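You operate a simulated robot arm through the tools that you are given. There is no shell and no other tool.

You run a simulated robot arm. Do the job below in one go: nothing can be reset, and whatever is moved stays where it is left.

## Task
Line the blue and orange pans; the cream liner goes in the blue.
Fine: the black liner goes in the orange pan; press each till it lies flat; the pans stay where they are.
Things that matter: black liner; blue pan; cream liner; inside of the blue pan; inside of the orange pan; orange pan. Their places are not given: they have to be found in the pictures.

Only the result counts: the job must be done as asked and must still hold three seconds after the hand-in. Knocking over, shifting, dropping, spilling or breaking anything else fails it.

## Robot
A 6-joint arm with a two-finger gripper, fixed in place. Base frame: the origin is at the foot of the arm, x ahead of it, y to its left, z up; the work surface is at about z = 0.88. Lengths are in m, angles in degrees, forces in N, time in s.
With the tool pointing down near the work surface it reaches from about 0.14 to 0.68 m from the base axis. Its first joint turns from -66.0 to 66.0 degrees. Payload 2.45 kg.
The TCP is the grasp point between the finger pads, 0.03 m short of the fingertips. In the tool frame z runs along the fingers and y along their closing line. The gripper opens to 0.106 m. The gripper's body begins 0.079 m behind the TCP.
Orientation is that of the tool frame in the base frame, as [roll, pitch, yaw] about the fixed x, y, z axes, in that order (R = Rz(yaw) Ry(pitch) Rx(roll)). With the fingers straight down and closing along the base's y, the tool's x points along the base's -x, its y along +y and its z along -z.

## Interface
- The arm moves only by the tool jog_arm. Its argument "moves" is a list that holds one entry, the list of rows, each a list of 7 numbers: the shift along the tool's x, y, z in m, then the turn, a rotation vector about the tool's x, y, z in degrees, then the closure, from 0 (fully open) to 1 (shut). In form: [[[x, y, z, ax, ay, az, jaw], ...]]. A call has 1 to 20 rows; each row shifts and turns the commanded pose from where the row before left it, along the tool's axes as they then stand. Each row takes 0.2 s and may step no farther than 0.05 m and 8.6 degrees from the row before; otherwise, or with a gripper value out of range, the whole call is refused. Where a pose cannot be reached the arm comes as near as it can. A force on the tool above 60 N (or 10 N above the force at the start of the call, whichever is more), or a blocked arm, ends the call early, and 0.2 s more pass. The fingers move at their own pace (about 0.153 m/s each) and stop on an object; they squeeze with about 35 N. The grip force told is the motor's: it shows also when the fingers shut on nothing. Time passes only in rows, and 0.2 s behind the last, so rows that do not move let the fingers close. It gives the time, the measured TCP pose, the force on the tool (base axes), the opening and the grip force at its end, in the units of the frame above (readings bear some noise), with the torque about the TCP (base axes, N m) and any sound that the robot's microphone picked up.
- Cameras (640 x 400 px; columns grow to the right, rows downward): "scene" is fixed at [0.0543, 0.4081, 1.4084]; the picture's right is [-0.80, -0.60, 0.00], its down [-0.32, 0.43, -0.85] and it looks along [0.51, -0.67, -0.53] (base axes); focal length 323 px, centre (320, 200). "wrist" rides on the gripper at [0.076, -0.002, -0.106] in the tool frame; the picture's right is [0.02, 1.00, 0.00], its down [-0.78, 0.02, -0.62] and it looks along [-0.62, 0.01, 0.78] (tool axes); focal length 247 px, centre (320, 200).
- capture(camera): a new picture of that camera. The clock stands still meanwhile.
- point_at(camera, pixels): for up to 12 pixels [column, row] of the newest picture of that camera ("zoom" is the newest enlarged one), the place [x, y, z] in the base frame of the surface seen there, good to about 0.002 m. The clock stands still meanwhile.
- close_up(camera, box): a new picture of the part [left, top, right, bottom] of that camera's present view, enlarged. The clock stands still meanwhile.
- job_done(): hands the job in; it is judged then, once.

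Open the gripper and draw the arm clear of the work before you hand the job in, unless the task says otherwise.

The tools are called after "Request:" as name(argument=value, ...) on one line, values as JSON. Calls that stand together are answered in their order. jog_arm: Moves the arm, as the interface text tells. Its arguments: {"type":"object","properties":{"moves":{"type":"array"}},"required":["moves"]} The other tools are called the same way: capture (camera) takes a picture; point_at (camera, pixels) gives the place of the surface under pixels of a picture; close_up (camera, box) takes an enlarged picture of a part of a camera's view; job_done () hands the job in.

At the start:

```text
clock: 0.0
eef_pos: [0.2837, 0.1181, 1.1908]
tcp_rot: [-180.0, 0.1, 180.0]
ft_force: [0.4, 0.0, 0.0]
torque: [-0.03, -0.01, -0.03]
opening: 0.1059
grip_force: 0.0
```

scene: 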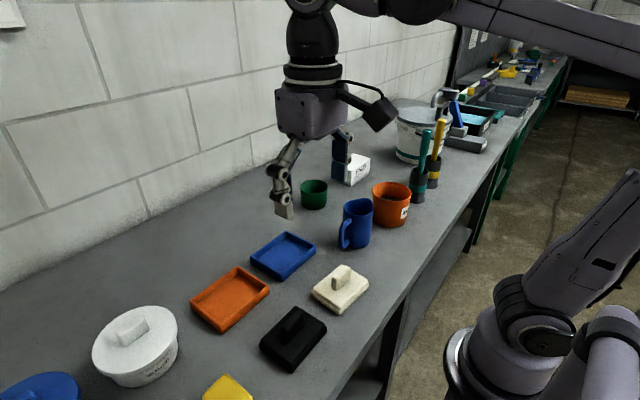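
wrist: 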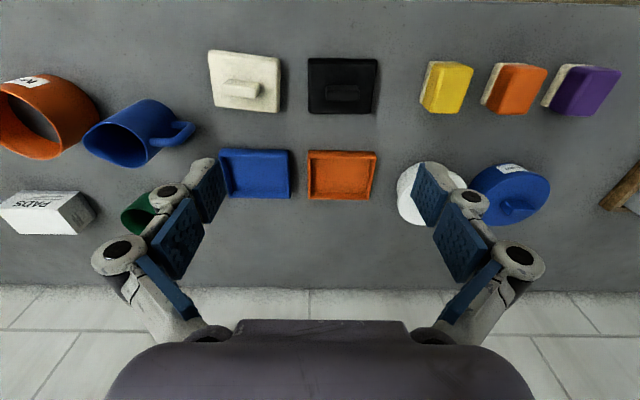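

The wrist picture shows the cream liner near (244,82), the black liner near (342,85), the blue pan near (255,173) and the orange pan near (341,175). I'll take enlarged views to measure them.

Request:
close_up(camera="wrist", box=[190, 30, 400, 210])

Request:
close_up(camera="scene", box=[180, 210, 390, 380])

```text
2.22 times, centred on (295, 120) of wrist
```

zoom: 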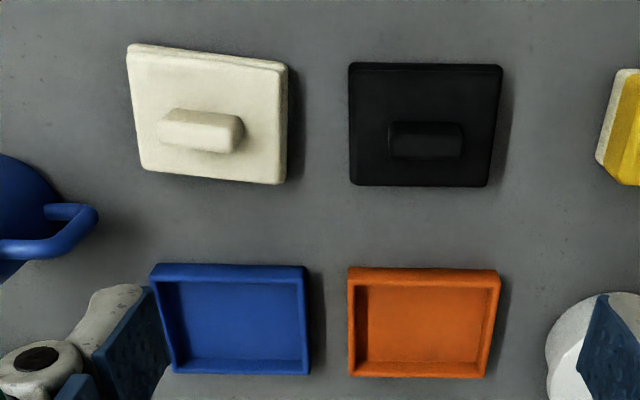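

```text
2.35 times, centred on (285, 295) of scene
```

zoom: 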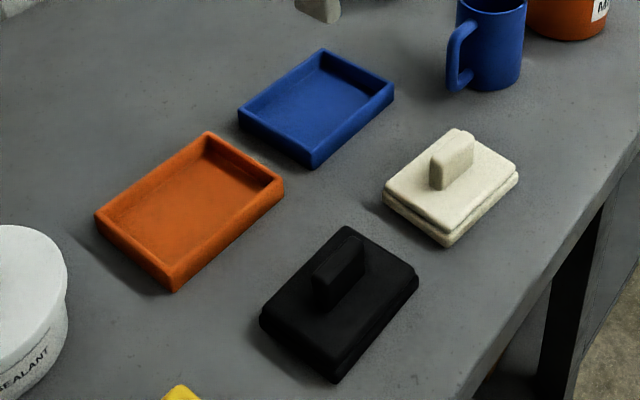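

I'll measure the rims, liner corners and handles in the newest enlarged picture (scene).

Request:
point_at(camera="zoom", pixels=[[323, 51], [391, 87], [313, 153], [242, 112], [316, 108], [208, 134], [282, 181], [172, 277], [98, 216], [190, 208], [60, 150], [430, 280]])

Request:
point_at(camera="zoom", pixels=[[388, 188], [445, 232], [514, 168], [460, 131], [434, 156], [446, 162], [472, 142], [459, 134], [445, 185], [472, 165], [446, 243], [385, 206]])

Request:
point_at(camera="zoom", pixels=[[346, 228], [416, 270], [336, 366], [263, 311], [315, 273], [328, 284], [363, 247], [350, 238], [330, 312], [365, 270], [334, 380], [262, 322]])

```text
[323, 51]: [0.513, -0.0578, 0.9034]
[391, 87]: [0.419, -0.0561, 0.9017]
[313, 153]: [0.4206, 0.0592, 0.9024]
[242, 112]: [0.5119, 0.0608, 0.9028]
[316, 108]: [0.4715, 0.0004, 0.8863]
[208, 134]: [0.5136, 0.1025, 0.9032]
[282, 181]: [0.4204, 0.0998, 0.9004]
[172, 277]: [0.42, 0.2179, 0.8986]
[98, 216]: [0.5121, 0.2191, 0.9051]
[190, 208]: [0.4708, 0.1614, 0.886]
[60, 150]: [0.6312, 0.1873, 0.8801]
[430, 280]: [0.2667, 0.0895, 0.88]
```

```text
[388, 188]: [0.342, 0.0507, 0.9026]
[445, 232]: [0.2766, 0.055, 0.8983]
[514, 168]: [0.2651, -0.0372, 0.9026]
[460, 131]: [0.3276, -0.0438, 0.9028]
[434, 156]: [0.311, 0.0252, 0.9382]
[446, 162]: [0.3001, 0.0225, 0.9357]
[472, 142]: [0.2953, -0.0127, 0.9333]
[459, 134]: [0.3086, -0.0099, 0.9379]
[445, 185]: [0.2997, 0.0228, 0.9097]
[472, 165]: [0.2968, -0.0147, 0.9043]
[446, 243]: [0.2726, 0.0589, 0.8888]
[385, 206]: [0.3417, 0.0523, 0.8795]
```

```text
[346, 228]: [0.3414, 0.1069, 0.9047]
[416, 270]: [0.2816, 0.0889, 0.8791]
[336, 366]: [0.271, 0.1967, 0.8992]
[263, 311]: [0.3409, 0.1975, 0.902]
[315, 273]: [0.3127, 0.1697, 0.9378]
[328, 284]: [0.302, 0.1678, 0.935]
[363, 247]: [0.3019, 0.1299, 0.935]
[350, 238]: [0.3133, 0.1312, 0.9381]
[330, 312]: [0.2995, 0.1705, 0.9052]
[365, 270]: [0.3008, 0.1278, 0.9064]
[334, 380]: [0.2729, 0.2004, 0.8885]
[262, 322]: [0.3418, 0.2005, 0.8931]
```

Pans are centred near (0.466, 0.001) and (0.466, 0.159); liners near (0.304, 0.006) (turned about -9°) and (0.307, 0.15). I'll move the camera closer to the pans for a finer measurement.

Request:
jog_arm(moves=[[[-0.0116, -0.0095, 0.0277, 0, 0, 0, 0], [-0.0116, -0.0095, 0.0277, 0, 0, 0, 0], [-0.0116, -0.0095, 0.0277, 0, 0, 0, 0], [-0.0116, -0.0095, 0.0277, 0, 0, 0, 0], [0, 0, 0, 0, 0, 0, 0]]])

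Request:
capture(camera="wrist")

```text
clock: 1.2
eef_pos: [0.3292, 0.0805, 1.0789]
tcp_rot: [-180.0, 0.0, -180.0]
ft_force: [-0.2, -0.4, 0.5]
torque: [0.01, -0.04, -0.02]
opening: 0.1058
grip_force: 0.0
```

```text
taken
```

wrist: 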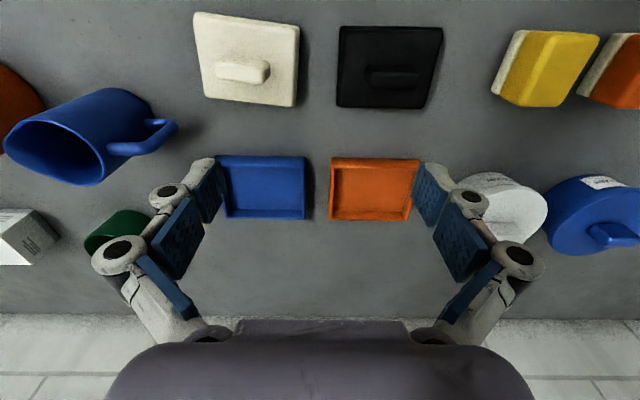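

Both pans sit at (262,187) and (374,188) and both liners are visible above. I'll enlarge each pan.

Request:
close_up(camera="wrist", box=[205, 145, 317, 230])

Request:
point_at(camera="wrist", pixels=[[222, 158], [304, 158], [304, 218], [228, 216], [228, 166], [262, 187]])

Request:
close_up(camera="wrist", box=[318, 145, 430, 230])

Request:
close_up(camera="wrist", box=[185, 5, 310, 115])

Request:
close_up(camera="wrist", box=[330, 5, 455, 115])

```text
4.71 times, centred on (261, 188) of wrist
```

zoom: 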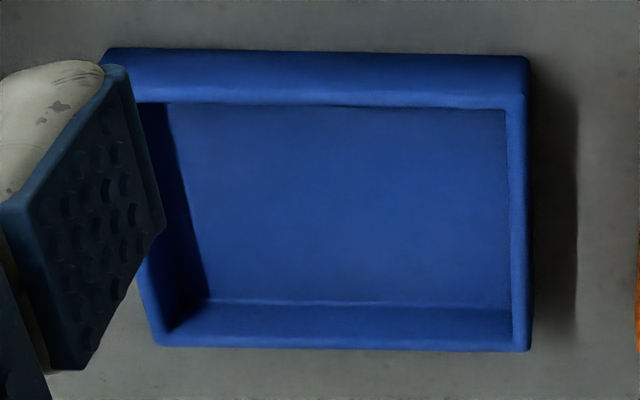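

```text
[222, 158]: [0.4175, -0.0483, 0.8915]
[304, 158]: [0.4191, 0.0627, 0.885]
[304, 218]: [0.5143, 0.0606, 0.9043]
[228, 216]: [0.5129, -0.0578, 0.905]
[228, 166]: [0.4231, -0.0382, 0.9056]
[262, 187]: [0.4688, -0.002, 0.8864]
```

```text
4.71 times, centred on (374, 188) of wrist
```

zoom: 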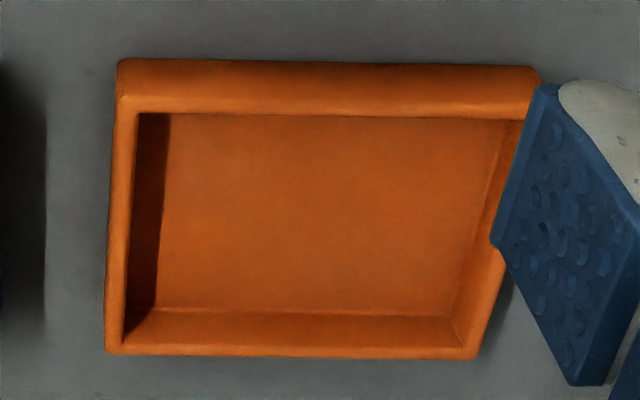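

```text
3.64 times, centred on (248, 60) of wrist
```

zoom: 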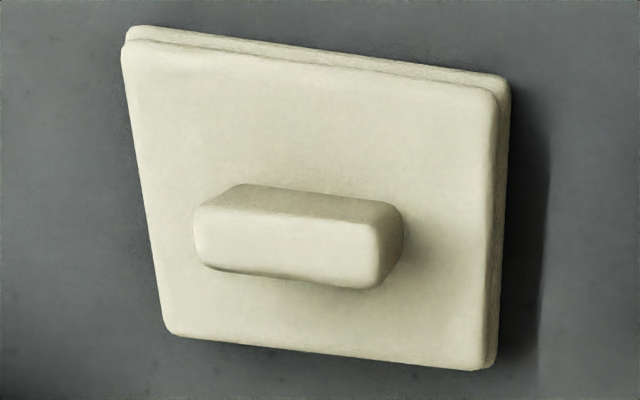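

```text
3.64 times, centred on (392, 60) of wrist
```

zoom: 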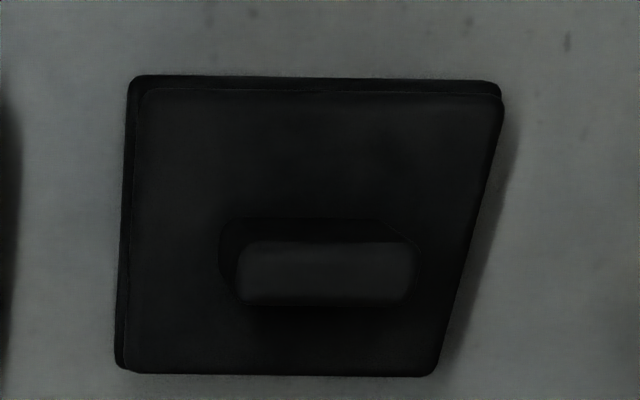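

The newest enlarged picture is the black liner; I'll measure its slab corners and handle, then re-enlarge the cream liner.

Request:
point_at(camera="zoom", pixels=[[155, 95], [490, 100], [430, 368], [130, 365], [320, 92], [290, 370], [138, 230], [462, 230], [245, 245], [412, 245], [400, 303], [245, 303]])

Request:
close_up(camera="wrist", box=[185, 5, 310, 115])

Request:
point_at(camera="zoom", pixels=[[133, 48], [488, 95], [478, 362], [175, 328], [310, 66], [325, 348], [150, 190], [487, 230], [205, 210], [370, 228], [372, 282], [205, 262]])

Request:
close_up(camera="wrist", box=[205, 145, 317, 230])

Request:
point_at(camera="zoom", pixels=[[200, 98], [480, 103], [240, 345], [480, 346], [520, 150], [520, 300], [160, 320], [300, 104], [507, 200], [350, 302], [205, 270], [350, 200]])

Request:
close_up(camera="wrist", box=[318, 145, 430, 230])

Request:
point_at(camera="zoom", pixels=[[160, 108], [480, 115], [160, 349], [440, 352], [129, 130], [118, 300], [486, 310], [165, 200], [300, 311], [460, 270], [475, 330], [300, 200]])

```text
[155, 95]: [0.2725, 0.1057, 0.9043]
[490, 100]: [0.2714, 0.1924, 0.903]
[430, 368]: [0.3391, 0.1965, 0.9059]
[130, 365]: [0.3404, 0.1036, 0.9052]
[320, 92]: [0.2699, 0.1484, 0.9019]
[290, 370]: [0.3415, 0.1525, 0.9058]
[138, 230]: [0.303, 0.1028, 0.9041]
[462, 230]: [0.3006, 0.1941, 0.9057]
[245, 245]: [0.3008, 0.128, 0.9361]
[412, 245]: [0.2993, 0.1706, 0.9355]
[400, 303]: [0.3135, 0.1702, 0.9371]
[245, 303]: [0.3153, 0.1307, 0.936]
```

```text
3.64 times, centred on (248, 60) of wrist
```

zoom: 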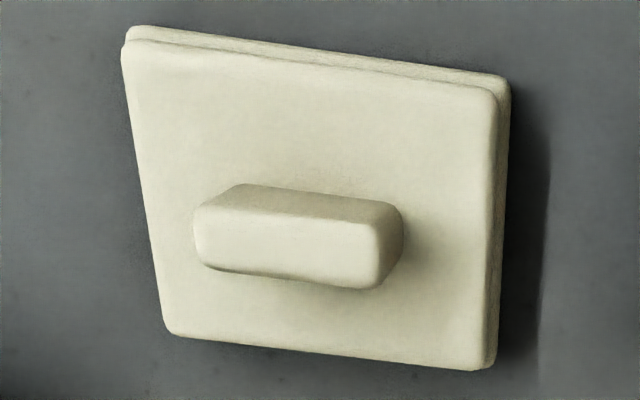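

```text
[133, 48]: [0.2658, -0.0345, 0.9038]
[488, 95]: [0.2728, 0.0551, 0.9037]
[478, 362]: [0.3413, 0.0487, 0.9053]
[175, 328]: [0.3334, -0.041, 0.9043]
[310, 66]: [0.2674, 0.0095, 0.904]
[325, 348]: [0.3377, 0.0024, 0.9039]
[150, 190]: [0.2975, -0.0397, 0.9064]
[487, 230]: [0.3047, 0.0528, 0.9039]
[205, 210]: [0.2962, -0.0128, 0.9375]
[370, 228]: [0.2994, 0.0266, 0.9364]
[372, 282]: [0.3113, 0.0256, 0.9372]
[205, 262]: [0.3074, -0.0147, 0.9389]
```

```text
4.71 times, centred on (261, 188) of wrist
```

zoom: 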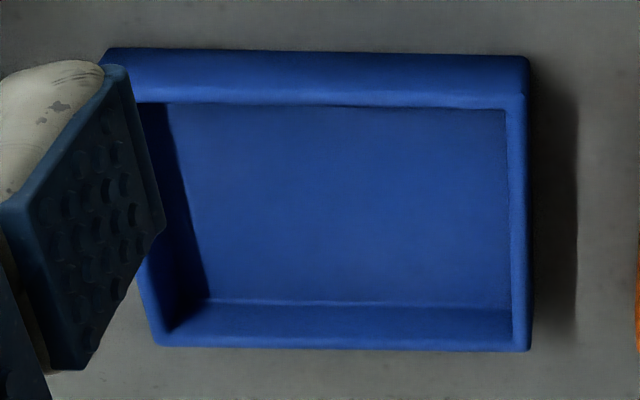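

```text
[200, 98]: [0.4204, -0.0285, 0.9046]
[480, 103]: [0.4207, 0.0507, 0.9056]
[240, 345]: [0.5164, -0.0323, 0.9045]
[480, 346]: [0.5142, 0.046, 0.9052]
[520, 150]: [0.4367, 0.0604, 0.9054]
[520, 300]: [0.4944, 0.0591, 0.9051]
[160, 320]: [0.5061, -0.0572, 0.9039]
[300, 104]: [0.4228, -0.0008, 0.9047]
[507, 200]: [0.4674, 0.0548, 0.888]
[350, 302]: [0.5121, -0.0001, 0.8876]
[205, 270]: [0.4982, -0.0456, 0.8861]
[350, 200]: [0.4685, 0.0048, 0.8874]
```

```text
4.71 times, centred on (374, 188) of wrist
```

zoom: 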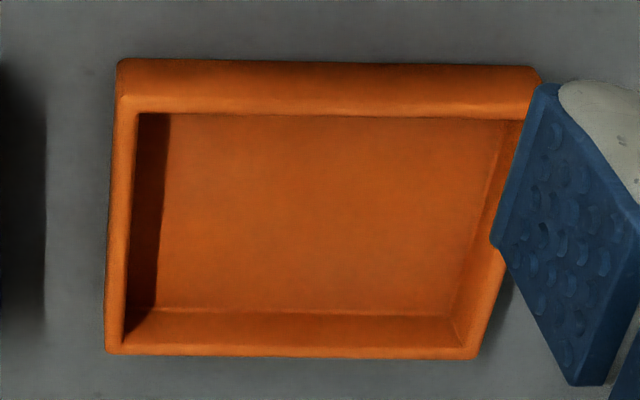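

```text
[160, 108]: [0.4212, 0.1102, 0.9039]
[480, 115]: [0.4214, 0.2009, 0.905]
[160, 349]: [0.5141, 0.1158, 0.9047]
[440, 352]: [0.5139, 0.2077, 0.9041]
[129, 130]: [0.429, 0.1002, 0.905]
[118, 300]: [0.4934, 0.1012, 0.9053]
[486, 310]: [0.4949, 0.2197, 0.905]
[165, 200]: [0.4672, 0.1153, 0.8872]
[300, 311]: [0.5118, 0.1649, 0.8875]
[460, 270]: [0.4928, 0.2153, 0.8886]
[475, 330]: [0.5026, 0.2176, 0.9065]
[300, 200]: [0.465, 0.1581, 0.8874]
```

Measured: cream liner centre (0.3035, 0.0065), yaw about -5°, handle 40 mm long along y, top at z≈0.937, slab top 0.904. Pan cavities are about 88×113 mm against a slab of about 73×95 mm, centred at (0.468, 0.001) and (0.468, 0.160). I move above the cream handle and turn to match it.

Request:
jog_arm(moves=[[[0.0086, -0.0247, 0.0263, 0, 0, 0, 0], [0.0086, -0.0247, 0.0263, 0, 0, 0, 0], [0.0085, -0.0246, 0.0263, 0, 0, 0, 0], [0, 0, 0, 0, 0, 5, 0], [0, 0, 0, 0, 0, 0, 0]]])

Request:
capture(camera="wrist")

```text
clock: 2.4
eef_pos: [0.3049, 0.0055, 1.0009]
tcp_rot: [-180.0, 0.1, 174.8]
ft_force: [-0.8, 0.4, -0.6]
torque: [0.02, 0.01, 0.01]
opening: 0.1062
grip_force: 0.1
```

```text
taken
```

wrist: 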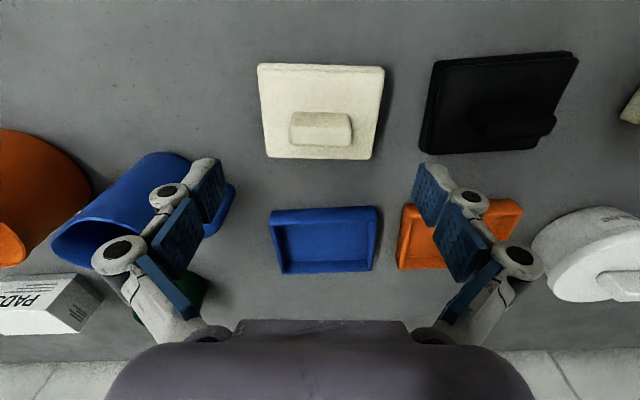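

The view is aligned with the cream liner (slab edges parallel to the image). The blue mug is near the left finger, so I check its clearance.

Request:
point_at(camera="wrist", pixels=[[180, 158], [228, 195], [215, 225], [140, 210], [320, 128], [292, 130], [350, 130], [262, 70], [383, 70], [372, 157], [267, 155]])

Request:
close_up(camera="scene", box=[220, 160, 420, 320])

```text
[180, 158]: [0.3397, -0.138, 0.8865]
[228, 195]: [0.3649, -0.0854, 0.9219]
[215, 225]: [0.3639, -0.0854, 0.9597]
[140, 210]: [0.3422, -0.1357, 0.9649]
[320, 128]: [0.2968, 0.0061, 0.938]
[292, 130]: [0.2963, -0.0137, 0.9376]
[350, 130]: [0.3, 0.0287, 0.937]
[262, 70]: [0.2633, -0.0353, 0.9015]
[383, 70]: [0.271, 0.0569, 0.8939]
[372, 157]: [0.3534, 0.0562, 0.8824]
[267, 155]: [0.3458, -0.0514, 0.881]
```

```text
2.50 times, centred on (320, 240) of scene
```

zoom: 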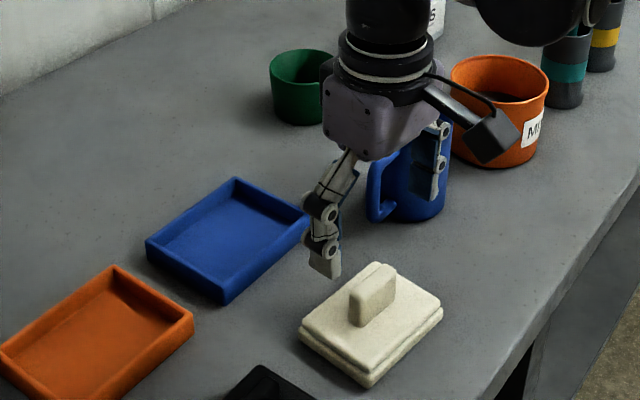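

The mug handle is at (0.365, -0.085), clear of the finger path, but I narrow the jaws to about 64 mm for extra margin. Then I descend to put the fingertips just above the slab.

Request:
jog_arm(moves=[[[0.001, 0.001, 0, 0, 0, 0, 0.4], [0, 0, 0.02, 0, 0, 0, 0.4], [0, 0, 0.02, 0, 0, 0, 0.4], [0, 0, 0.01, 0, 0, 0, 0.4], [0, 0, 0.01, 0, 0, 0, 0.4], [0, 0, 0, 0, 0, 0, 0.4]]])

Request:
capture(camera="wrist")

Request:
close_up(camera="scene", box=[270, 220, 400, 324])

```text
clock: 3.8
eef_pos: [0.3027, 0.0065, 0.941]
tcp_rot: [-180.0, 0.1, 175.0]
ft_force: [0.4, -0.1, 0.4]
torque: [-0.01, 0.01, -0.01]
opening: 0.0634
grip_force: 0.0
```

```text
taken
```

wrist: 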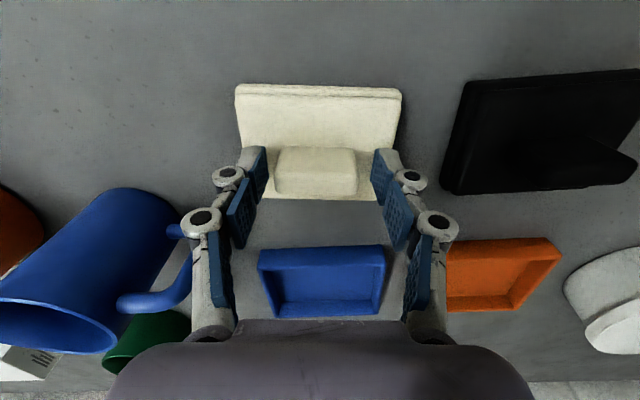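

```text
3.85 times, centred on (335, 272) of scene
```

zoom: 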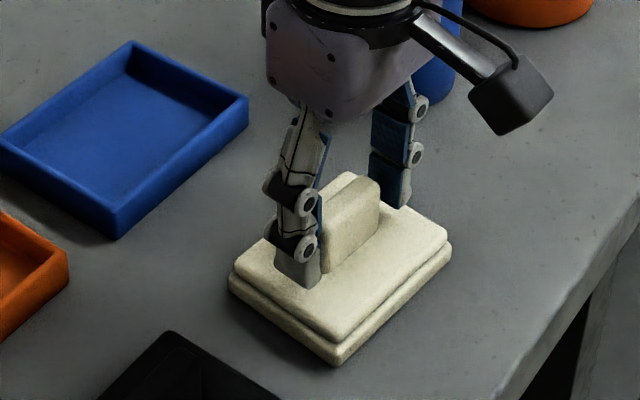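

The fingers straddle the handle (275–357, 150–195) with the tips just above the slab. I close.

Request:
jog_arm(moves=[[[0, 0, 0, 0, 0, 0, 1], [0, 0, 0, 0, 0, 0, 1], [0, 0, 0, 0, 0, 0, 1]]])

Request:
capture(camera="wrist")

```text
clock: 4.6
eef_pos: [0.3024, 0.0063, 0.9418]
tcp_rot: [-179.9, 0.2, 174.9]
ft_force: [-0.9, -7.5, 8.2]
torque: [-0.4, 0.05, -0.09]
opening: 0.0467
grip_force: 35.4
```

```text
taken
```

wrist: 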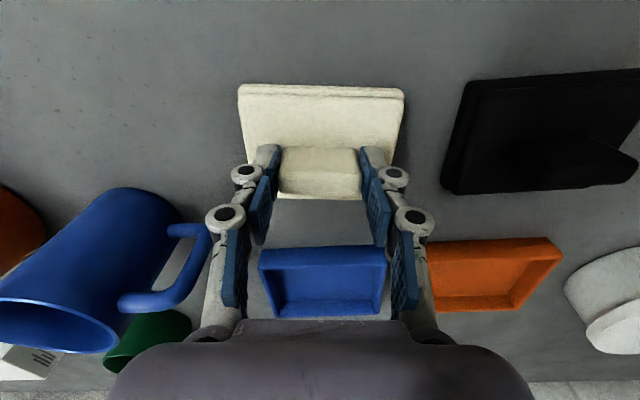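

Grip is on at 46.7 mm with 35 N. I lift a little and check that the liner comes along level.

Request:
jog_arm(moves=[[[0, 0, -0.005, 0, 0, 0, 1], [0, 0, -0.01, 0, 0, 0, 1], [0, 0, -0.015, 0, 0, 0, 1], [0, 0, 0, 0, 0, 0, 1]]])

Request:
capture(camera="wrist")

Request:
close_up(camera="scene", box=[270, 200, 400, 304])

```text
clock: 5.6
eef_pos: [0.3029, 0.0064, 0.9715]
tcp_rot: [-180.0, 0.1, 175.1]
ft_force: [0.6, -1.0, -1.9]
torque: [-0.03, 0.0, -0.01]
opening: 0.0468
grip_force: 34.8
```

```text
taken
```

wrist: 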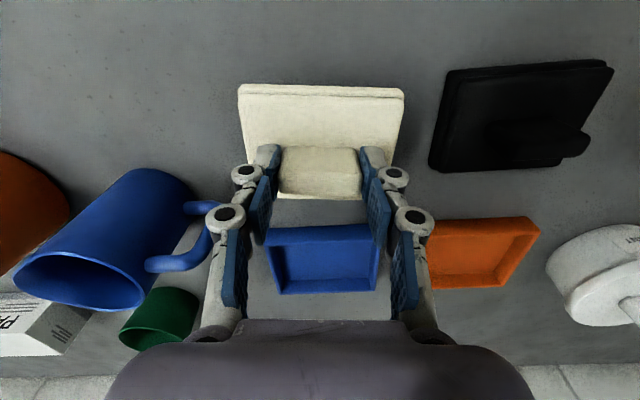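

```text
3.85 times, centred on (335, 252) of scene
```

zoom: 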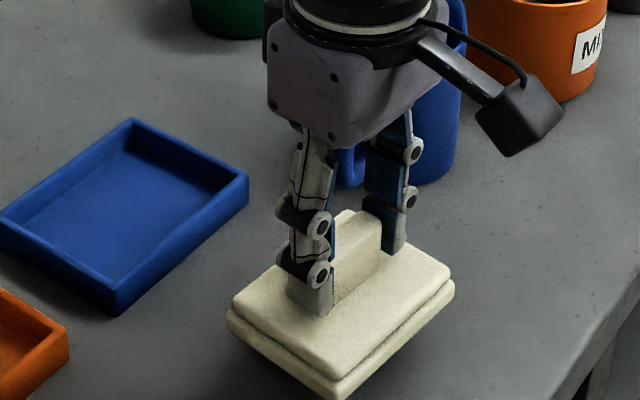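

The liner is up and level (about 2 N). I measure its position in the grip.

Request:
point_at(camera="wrist", pixels=[[320, 152], [320, 190], [285, 152], [355, 152], [243, 97], [400, 100], [320, 98], [320, 130], [246, 150], [398, 150]])

Request:
point_at(camera="zoom", pixels=[[238, 305], [335, 373], [445, 275], [425, 255], [232, 320], [335, 390], [450, 290]])

```text
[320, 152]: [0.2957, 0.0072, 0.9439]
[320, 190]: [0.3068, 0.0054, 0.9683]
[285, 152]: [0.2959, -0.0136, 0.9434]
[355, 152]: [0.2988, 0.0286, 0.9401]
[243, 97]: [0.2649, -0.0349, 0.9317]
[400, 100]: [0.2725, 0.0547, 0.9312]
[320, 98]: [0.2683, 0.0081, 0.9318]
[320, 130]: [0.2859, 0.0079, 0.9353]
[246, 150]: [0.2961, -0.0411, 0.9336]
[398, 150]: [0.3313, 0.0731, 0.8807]
```

```text
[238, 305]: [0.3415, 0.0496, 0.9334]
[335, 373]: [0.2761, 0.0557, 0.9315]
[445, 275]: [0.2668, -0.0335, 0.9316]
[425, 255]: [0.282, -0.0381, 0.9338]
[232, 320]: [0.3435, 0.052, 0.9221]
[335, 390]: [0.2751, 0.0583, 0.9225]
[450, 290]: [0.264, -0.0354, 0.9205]
```

The liner is centred within 1 mm on the TCP. I lift to z≈1.03, turn back 5°, and carry it over the blue pan centre.

Request:
jog_arm(moves=[[[0, 0, -0.03, 0, 0, 0, 1], [0, 0, -0.03, 0, 0, 0, 1], [0, 0, 0, 0, 0, -5, 1], [-0.033, -0.0012, 0, 0, 0, 0, 1], [-0.033, -0.0012, 0, 0, 0, 0, 1], [-0.033, -0.0012, 0, 0, 0, 0, 1], [-0.033, -0.0012, 0, 0, 0, 0, 1], [-0.0326, -0.0012, 0, 0, 0, 0, 1], [0, 0, 0, 0, 0, 0, 1], [0, 0, 0, 0, 0, 0, 1]]])

Request:
capture(camera="wrist")

Request:
close_up(camera="scene", box=[200, 150, 380, 294])

```text
clock: 7.8
eef_pos: [0.4692, -0.0007, 1.032]
tcp_rot: [179.9, 0.1, -180.0]
ft_force: [-0.5, -0.2, -0.9]
torque: [-0.01, 0.01, 0.04]
opening: 0.0471
grip_force: 34.9
```

```text
taken
```

wrist: 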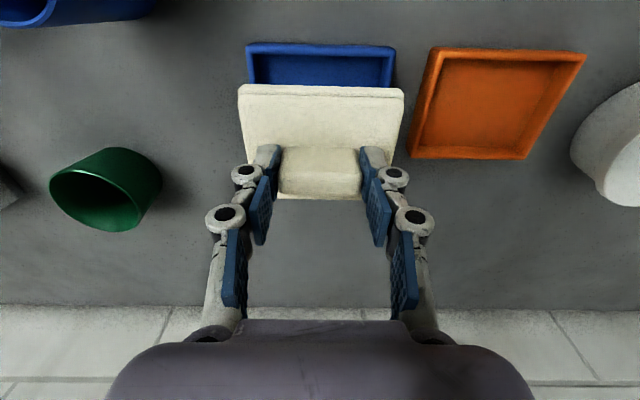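

```text
2.78 times, centred on (290, 222) of scene
```

zoom: 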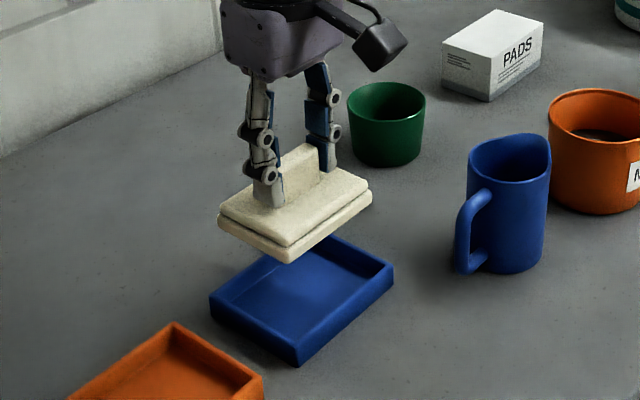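

Over the pan at (0.469, -0.001). Small correction, then I descend until the liner's underside is just inside the rim.

Request:
jog_arm(moves=[[[0.0015, 0.001, 0.02, 0, 0, 0, 1], [0, 0, 0.02, 0, 0, 0, 1], [0, 0, 0.015, 0, 0, 0, 1], [0, 0, 0.008, 0, 0, 0, 1], [0, 0, 0.005, 0, 0, 0, 1], [0, 0, 0, 0, 0, 0, 1]]])

Request:
capture(camera="wrist")

Request:
close_up(camera="scene", box=[230, 200, 340, 288])

```text
clock: 9.2
eef_pos: [0.4672, 0.0008, 0.9644]
tcp_rot: [180.0, 0.1, 179.9]
ft_force: [0.4, 0.1, -0.1]
torque: [-0.02, 0.01, 0.0]
opening: 0.0468
grip_force: 35.3
```

```text
taken
```

wrist: 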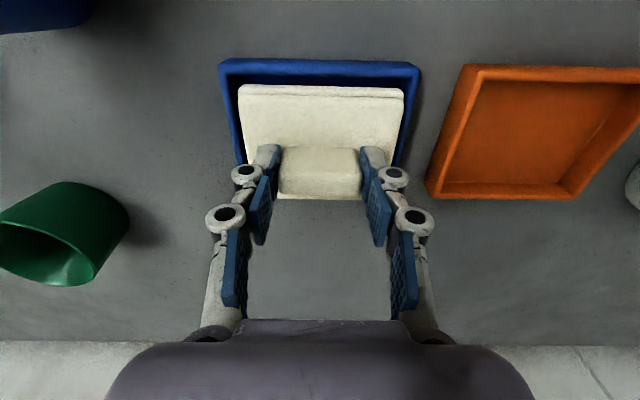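

```text
4.55 times, centred on (285, 244) of scene
```

zoom: 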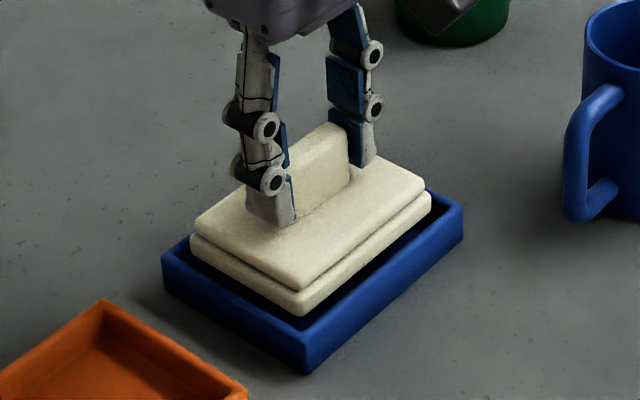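

The cream liner sits centred inside the rim outline with margin all round. I lower it toward the floor (contact expected near TCP z 0.948).

Request:
jog_arm(moves=[[[0, 0, 0.006, 0, 0, 0, 1], [0, 0, 0.005, 0, 0, 0, 1], [0, 0, 0.003, 0, 0, 0, 1], [0, 0, 0.0015, 0, 0, 0, 1], [0, 0, 0, 0, 0, 0, 1]]])

Request:
close_up(camera="scene", box=[230, 200, 340, 288])

```text
clock: 10.4
eef_pos: [0.4668, 0.0016, 0.9468]
tcp_rot: [-180.0, 0.1, 180.0]
ft_force: [0.3, 1.1, 3.0]
torque: [-0.09, 0.06, 0.02]
opening: 0.0471
grip_force: 35.2
```

```text
4.55 times, centred on (285, 244) of scene
```

zoom: 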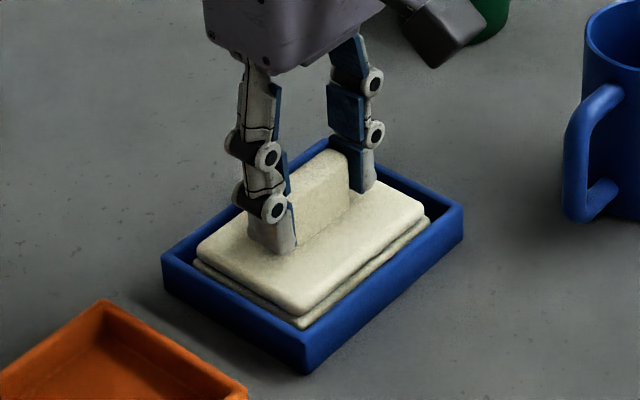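

Contact is felt (3 N up). I press slightly further while holding, watching the force.

Request:
jog_arm(moves=[[[0, 0, 0.001, 0, 0, 0, 1], [0, 0, 0.001, 0, 0, 0, 1], [0, 0, 0.001, 0, 0, 0, 1], [0, 0, 0, 0, 0, 0, 1]]])

```text
clock: 11.4
eef_pos: [0.466, 0.0021, 0.9464]
tcp_rot: [180.0, 0.0, -179.9]
ft_force: [0.7, 5.0, 40.5]
torque: [0.27, -0.22, 0.01]
opening: 0.0467
grip_force: 34.9
```

40 N with almost no travel: it's on the floor of the pan. I relax the press, open the jaws partway, and back straight up.

Request:
jog_arm(moves=[[[0, 0, -0.0025, 0, 0, 0, 1], [0, 0, 0, 0, 0, 0, 1], [0, 0, 0, 0, 0, 0, 0.4], [0, 0, 0, 0, 0, 0, 0.4], [0, 0, -0.01, 0, 0, 0, 0.4], [0, 0, -0.02, 0, 0, 0, 0.4], [0, 0, -0.03, 0, 0, 0, 0.4], [0, 0, 0, 0, 0, 0, 0.4]]])

Request:
capture(camera="wrist")

Request:
close_up(camera="scene", box=[230, 200, 340, 288])

Request:
point_at(camera="zoom", pixels=[[205, 247], [305, 307], [418, 210], [350, 180], [350, 240], [250, 225], [310, 270], [200, 262], [303, 325], [428, 222], [330, 158], [180, 255]])

```text
clock: 13.2
eef_pos: [0.4671, 0.0032, 1.0082]
tcp_rot: [180.0, 0.1, -179.9]
ft_force: [0.2, -0.3, -0.1]
torque: [0.0, 0.03, -0.02]
opening: 0.0636
grip_force: 0.0
```

```text
taken
```

wrist: 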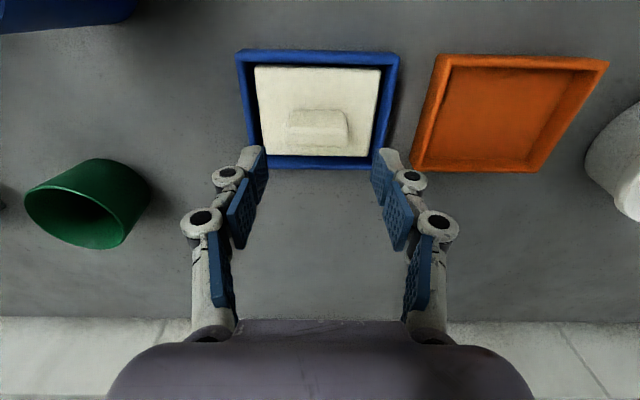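

```text
4.55 times, centred on (285, 244) of scene
```

zoom: 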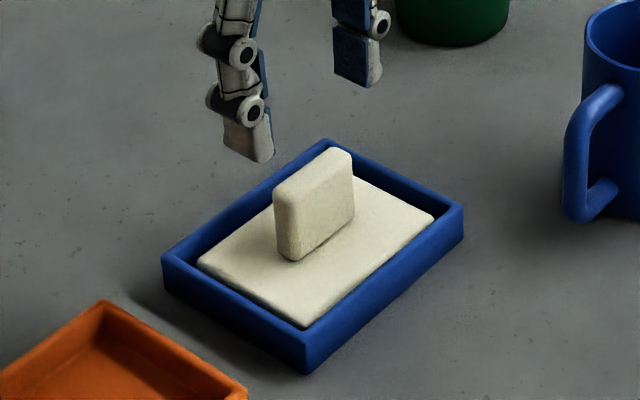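

```text
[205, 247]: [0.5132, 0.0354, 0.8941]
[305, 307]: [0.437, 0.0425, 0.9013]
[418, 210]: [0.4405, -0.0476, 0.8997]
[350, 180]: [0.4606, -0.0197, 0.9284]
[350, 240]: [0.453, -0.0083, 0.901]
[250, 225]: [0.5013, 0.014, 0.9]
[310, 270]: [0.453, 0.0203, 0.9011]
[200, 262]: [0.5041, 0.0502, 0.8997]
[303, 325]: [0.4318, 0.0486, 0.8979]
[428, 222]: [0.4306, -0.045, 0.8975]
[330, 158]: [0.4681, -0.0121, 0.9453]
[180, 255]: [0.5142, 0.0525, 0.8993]
```

The pan corners haven't moved, and the slab now looks like one flat layer (z≈0.900). I look at it more closely from the wrist camera.

Request:
close_up(camera="wrist", box=[225, 40, 415, 180])

Request:
point_at(camera="zoom", pixels=[[105, 95], [310, 95], [510, 105], [110, 240], [490, 240], [120, 380], [300, 385], [480, 390], [215, 250], [400, 250], [320, 320], [320, 160]])

```text
2.86 times, centred on (320, 110) of wrist
```

zoom: 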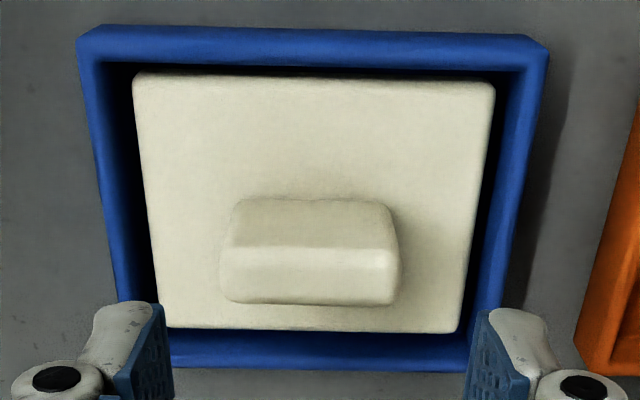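

```text
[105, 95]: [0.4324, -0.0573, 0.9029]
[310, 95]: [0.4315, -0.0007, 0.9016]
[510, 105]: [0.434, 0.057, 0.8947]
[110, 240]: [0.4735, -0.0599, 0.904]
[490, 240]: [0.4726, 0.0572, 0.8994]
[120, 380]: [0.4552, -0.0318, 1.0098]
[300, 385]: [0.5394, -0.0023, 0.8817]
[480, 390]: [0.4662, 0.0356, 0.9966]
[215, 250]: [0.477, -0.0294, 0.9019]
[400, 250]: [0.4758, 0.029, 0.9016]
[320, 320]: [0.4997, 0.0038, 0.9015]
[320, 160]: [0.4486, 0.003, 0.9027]
```

The slab reads uniformly at z≈0.902. I check the handle top height and the other corners to confirm it's flat and stable.

Request:
point_at(camera="zoom", pixels=[[310, 220], [250, 215], [370, 220], [310, 205], [310, 240], [230, 270], [310, 275], [395, 275], [160, 90], [480, 95], [175, 318], [450, 322]])

Request:
close_up(camera="scene", box=[250, 215, 325, 275])

Request:
point_at(camera="zoom", pixels=[[290, 150], [340, 110], [390, 170], [280, 210], [300, 260], [250, 300], [430, 250], [120, 260], [160, 240]])

```text
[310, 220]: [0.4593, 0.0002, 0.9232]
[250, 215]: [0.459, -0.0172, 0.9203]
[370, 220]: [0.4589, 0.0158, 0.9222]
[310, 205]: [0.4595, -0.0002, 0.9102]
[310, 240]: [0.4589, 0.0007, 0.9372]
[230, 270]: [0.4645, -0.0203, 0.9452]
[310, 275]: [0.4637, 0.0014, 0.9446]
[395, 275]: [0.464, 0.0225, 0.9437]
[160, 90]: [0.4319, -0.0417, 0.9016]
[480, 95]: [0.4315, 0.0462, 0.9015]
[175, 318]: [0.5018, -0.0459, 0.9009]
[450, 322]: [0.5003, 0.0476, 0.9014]
```

```text
6.67 times, centred on (288, 245) of scene
```

zoom: 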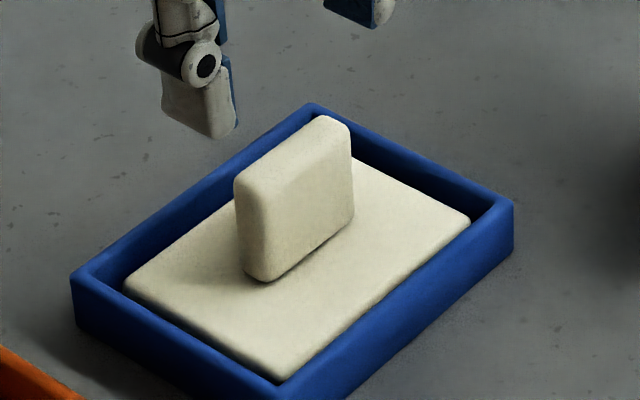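

```text
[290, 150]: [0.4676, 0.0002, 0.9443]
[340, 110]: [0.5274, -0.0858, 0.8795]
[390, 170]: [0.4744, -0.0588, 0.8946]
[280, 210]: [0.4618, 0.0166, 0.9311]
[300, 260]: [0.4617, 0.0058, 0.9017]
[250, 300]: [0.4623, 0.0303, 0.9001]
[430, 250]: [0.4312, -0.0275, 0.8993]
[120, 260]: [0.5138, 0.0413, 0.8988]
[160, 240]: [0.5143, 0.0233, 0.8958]
```

The cream liner lies flat with even heights (0.901–0.902 at four corners), and the pan is unmoved. Now I go over to the black liner's handle at (0.3065, 0.150).

Request:
jog_arm(moves=[[[0, 0, -0.02, 0, 0, 0, 0.4], [0.0268, 0.0245, 0, 0, 0, 0, 0.4], [0.0268, 0.0245, 0, 0, 0, 0, 0.4], [0.0268, 0.0245, 0, 0, 0, 0, 0.4], [0.0268, 0.0245, 0, 0, 0, 0, 0.4], [0.0268, 0.0245, 0, 0, 0, 0, 0.4], [0.0268, 0.0243, 0, 0, 0, -0.8, 0.4], [0, 0, 0.02, 0, 0, 0, 0.4], [0, 0, 0, 0, 0, 0, 0.4]]])

Request:
capture(camera="wrist")

Request:
close_up(camera="wrist", box=[230, 50, 410, 180])

```text
clock: 15.2
eef_pos: [0.307, 0.1485, 1.0067]
tcp_rot: [-180.0, 0.1, -179.2]
ft_force: [-0.5, 0.3, -0.2]
torque: [0.0, 0.04, 0.03]
opening: 0.0639
grip_force: 0.1
```

```text
taken
```

wrist: 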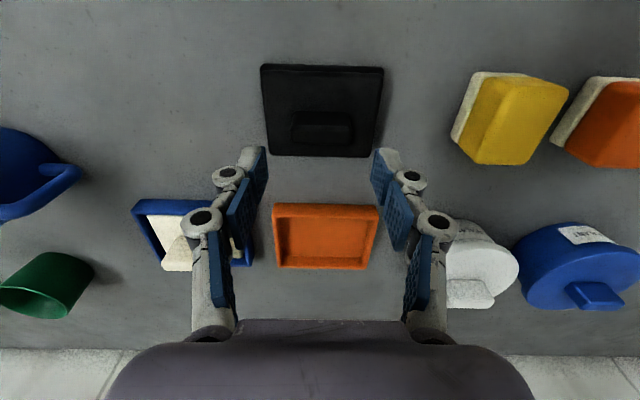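

```text
3.08 times, centred on (320, 115) of wrist
```

zoom: 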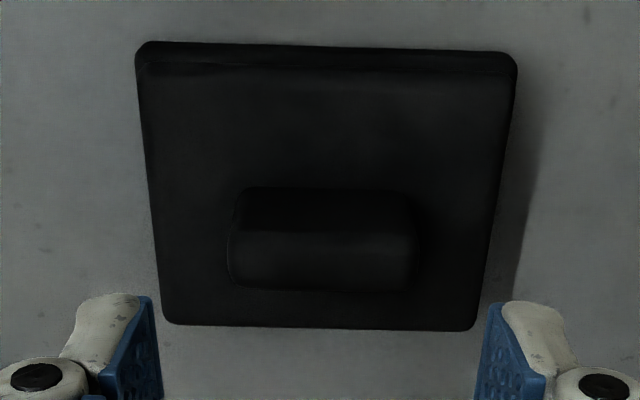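

The black liner is aligned with the fingers, handle centred near (320,128). I verify the handle's place before descending.

Request:
point_at(camera="zoom", pixels=[[235, 245], [320, 240], [408, 245], [240, 283], [320, 288], [405, 288], [145, 70], [510, 75], [170, 320], [470, 325]])

```text
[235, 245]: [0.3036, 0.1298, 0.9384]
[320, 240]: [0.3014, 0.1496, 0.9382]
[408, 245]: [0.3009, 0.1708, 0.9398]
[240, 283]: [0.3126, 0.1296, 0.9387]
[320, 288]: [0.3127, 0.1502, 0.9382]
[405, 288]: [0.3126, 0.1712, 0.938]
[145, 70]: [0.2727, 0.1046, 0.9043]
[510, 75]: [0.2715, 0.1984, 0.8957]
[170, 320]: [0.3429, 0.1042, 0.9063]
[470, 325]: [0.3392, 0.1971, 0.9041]
```

The handle centre is (0.307, 0.150). I shift 1.5 mm, descend to z≈0.943, and close.

Request:
jog_arm(moves=[[[0, 0.0015, 0.02, 0, 0, 0, 0.4], [0, 0, 0.02, 0, 0, 0, 0.4], [0, 0, 0.015, 0, 0, 0, 0.4], [0, 0, 0.0085, 0, 0, 0, 0.4], [0, 0, 0, 0, 0, 0, 0.4], [0, 0, 0, 0, 0, 0, 1], [0, 0, 0, 0, 0, 0, 1], [0, 0, 0, 0, 0, 0, 1]]])

Request:
close_up(camera="scene", box=[240, 260, 370, 380])

```text
clock: 17.0
eef_pos: [0.3066, 0.1504, 0.9437]
tcp_rot: [-180.0, 0.1, -179.1]
ft_force: [0.6, 0.6, 2.5]
torque: [0.16, 0.02, -0.04]
opening: 0.0469
grip_force: 35.4
```

```text
3.33 times, centred on (305, 320) of scene
```

zoom: 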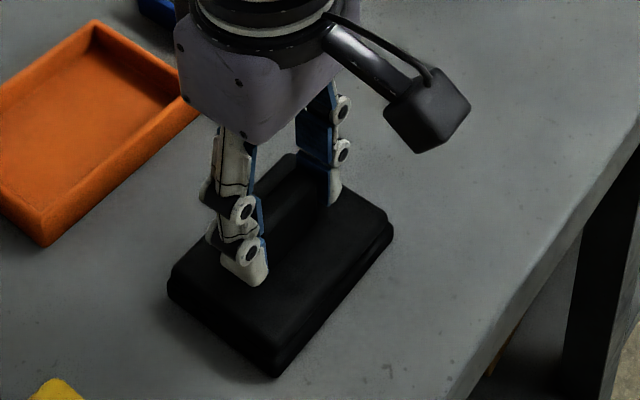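

The black handle is gripped at 46.9 mm, 35 N. I lift to z≈1.03 and carry it over the orange pan centre (0.4675, 0.160).

Request:
jog_arm(moves=[[[0, 0, -0.01, 0, 0, 0, 1], [0, 0, -0.02, 0, 0, 0, 1], [0, 0, -0.03, 0, 0, 0, 1], [0, 0, -0.03, 0, 0, 0.8, 1], [-0.0322, 0.0019, 0, 0, 0, 0, 1], [-0.0322, 0.0019, 0, 0, 0, 0, 1], [-0.0322, 0.0019, 0, 0, 0, 0, 1], [-0.0322, 0.0019, 0, 0, 0, 0, 1], [-0.0322, 0.0019, 0, 0, 0, 0, 1], [0, 0, 0, 0, 0, 0, 1], [0, 0, 0, 0, 0, 0, 1]]])

Request:
capture(camera="wrist")

Request:
close_up(camera="scene", box=[150, 200, 310, 340])

```text
clock: 19.4
eef_pos: [0.468, 0.1599, 1.0347]
tcp_rot: [-179.9, 0.2, 179.9]
ft_force: [-0.7, -0.1, -0.1]
torque: [-0.02, -0.01, 0.0]
opening: 0.047
grip_force: 35.0
```

```text
taken
```

wrist: 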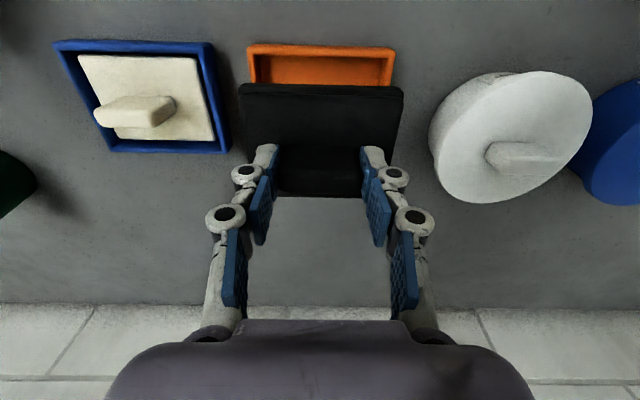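

```text
2.86 times, centred on (230, 270) of scene
```

zoom: 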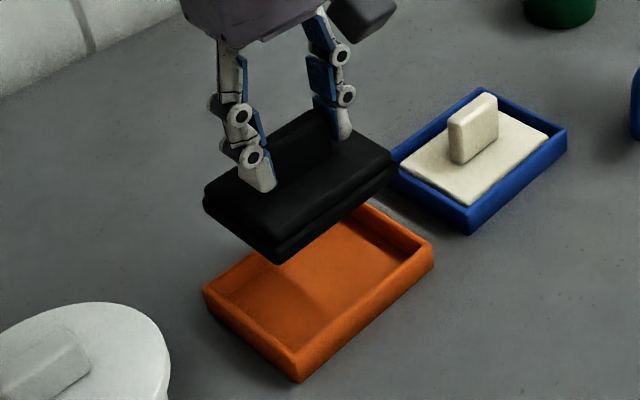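

The black liner hangs level over the orange pan; the white tub is clear of the gripper. I descend to just inside the rim.

Request:
jog_arm(moves=[[[0, 0, 0.02, 0, 0, 0, 1], [0, 0, 0.02, 0, 0, 0, 1], [0, 0, 0.015, 0, 0, 0, 1], [0, 0, 0.01, 0, 0, 0, 1], [0, 0, 0.004, 0, 0, 0, 1], [0, 0, 0, 0, 0, 0, 1]]])

Request:
capture(camera="wrist")

Request:
close_up(camera="scene", box=[170, 230, 290, 340])

```text
clock: 20.8
eef_pos: [0.4678, 0.1587, 0.9641]
tcp_rot: [-180.0, 0.1, 180.0]
ft_force: [0.0, 0.3, -0.9]
torque: [0.01, 0.01, -0.01]
opening: 0.0468
grip_force: 34.6
```

```text
taken
```

wrist: 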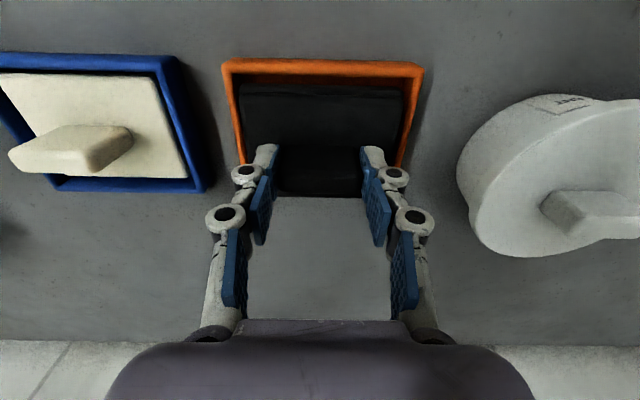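

```text
3.64 times, centred on (230, 285) of scene
```

zoom: 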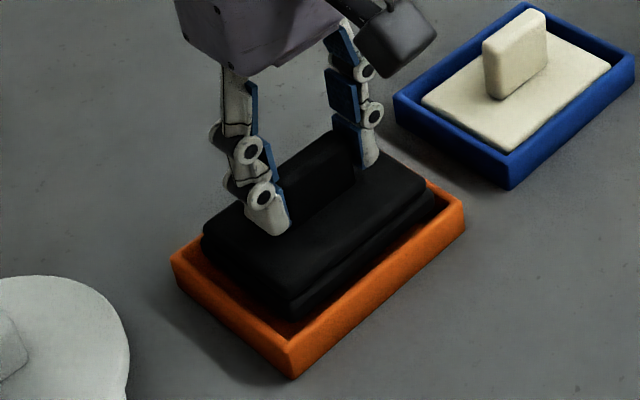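

Centred, margins even. I lower slowly to contact.

Request:
jog_arm(moves=[[[0, 0, 0.005, 0, 0, 0, 1], [0, 0, 0.004, 0, 0, 0, 1], [0, 0, 0.003, 0, 0, 0, 1], [0, 0, 0.0015, 0, 0, 0, 1], [0, 0, 0.001, 0, 0, 0, 1], [0, 0, 0, 0, 0, 0, 1]]])

Request:
close_up(camera="scene", box=[170, 230, 290, 340])

```text
clock: 22.2
eef_pos: [0.4675, 0.1586, 0.9506]
tcp_rot: [-179.9, 0.1, 180.0]
ft_force: [-0.2, 0.3, -0.5]
torque: [-0.03, -0.04, 0.02]
opening: 0.0467
grip_force: 35.3
```

```text
3.64 times, centred on (230, 285) of scene
```

zoom: 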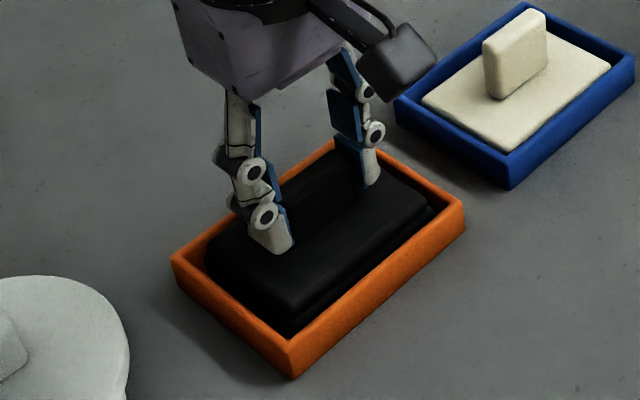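

No contact force yet at z 0.9506; I keep lowering in 1 mm steps and then press.

Request:
jog_arm(moves=[[[0, 0, 0.001, 0, 0, 0, 1], [0, 0, 0.001, 0, 0, 0, 1], [0, 0, 0.001, 0, 0, 0, 1], [0, 0, 0, 0, 0, 0, 1]]])

```text
clock: 23.2
eef_pos: [0.4681, 0.1595, 0.9475]
tcp_rot: [-179.9, 0.2, -180.0]
ft_force: [5.5, -0.1, 39.8]
torque: [0.0, -0.34, -0.04]
opening: 0.0471
grip_force: 34.7
```

40 N upward reaction: it's pressed on the floor. I look before releasing.

Request:
close_up(camera="scene", box=[170, 230, 290, 340])

Request:
point_at(camera="zoom", pixels=[[340, 260], [400, 200], [300, 300], [240, 270]])

```text
3.64 times, centred on (230, 285) of scene
```

zoom: 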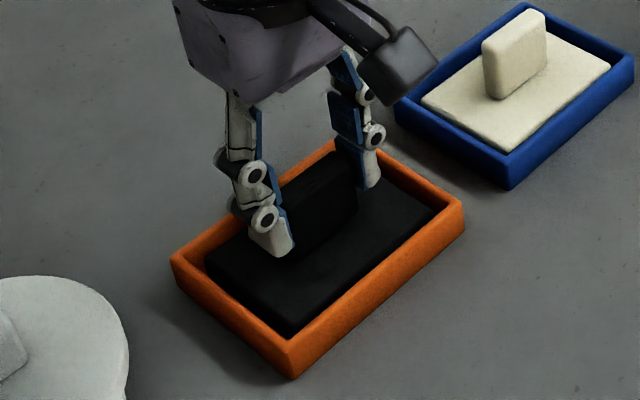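

```text
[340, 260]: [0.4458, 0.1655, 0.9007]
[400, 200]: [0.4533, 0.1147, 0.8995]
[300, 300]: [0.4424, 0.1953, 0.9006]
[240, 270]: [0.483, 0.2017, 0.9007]
```

The black slab has gone down to an even z≈0.9007, like the cream one. I relax the press, open, and rise straight up.

Request:
jog_arm(moves=[[[0, 0, -0.0025, 0, 0, 0, 1], [0, 0, 0, 0, 0, 0, 1], [0, 0, 0, 0, 0, 0, 0.4], [0, 0, 0, 0, 0, 0, 0.4], [0, 0, -0.01, 0, 0, 0, 0.4], [0, 0, -0.02, 0, 0, 0, 0.4], [0, 0, -0.03, 0, 0, 0, 0.4], [0, 0, -0.04, 0, 0, 0, 0.2], [0.02, 0, -0.04, 0, 0, 0, 0], [0, 0, 0, 0, 0, 0, 0]]])

Request:
capture(camera="wrist")

Request:
close_up(camera="scene", box=[170, 210, 330, 340])

Request:
capture(camera="scene")

```text
clock: 25.4
eef_pos: [0.4471, 0.1581, 1.0891]
tcp_rot: [-179.9, 0.1, -180.0]
ft_force: [0.5, 0.1, 0.6]
torque: [-0.01, -0.01, 0.03]
opening: 0.106
grip_force: 0.0
```

```text
taken
```

wrist: 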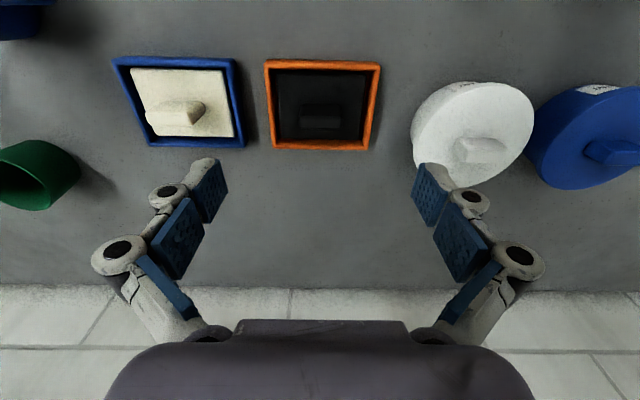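

```text
3.08 times, centred on (250, 275) of scene
```

zoom: 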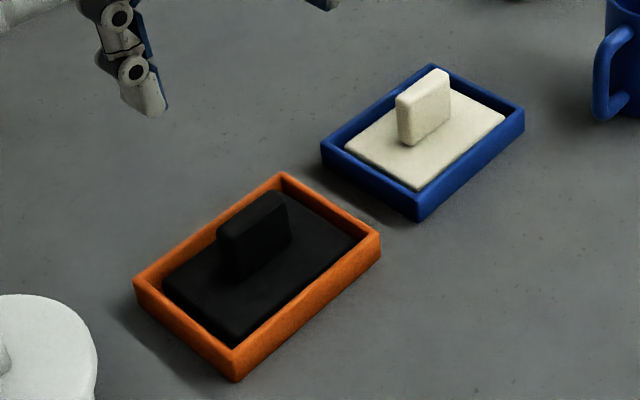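

```text
taken
```

scene: 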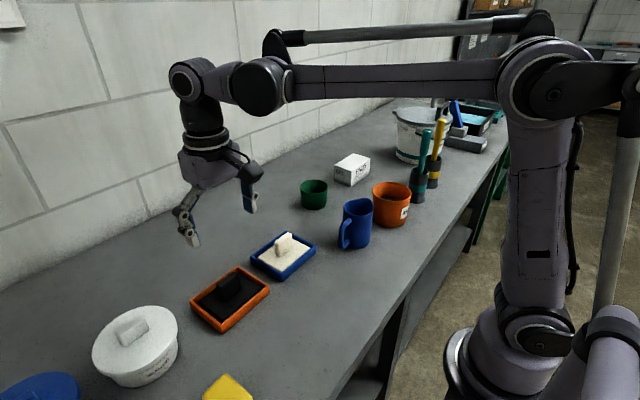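

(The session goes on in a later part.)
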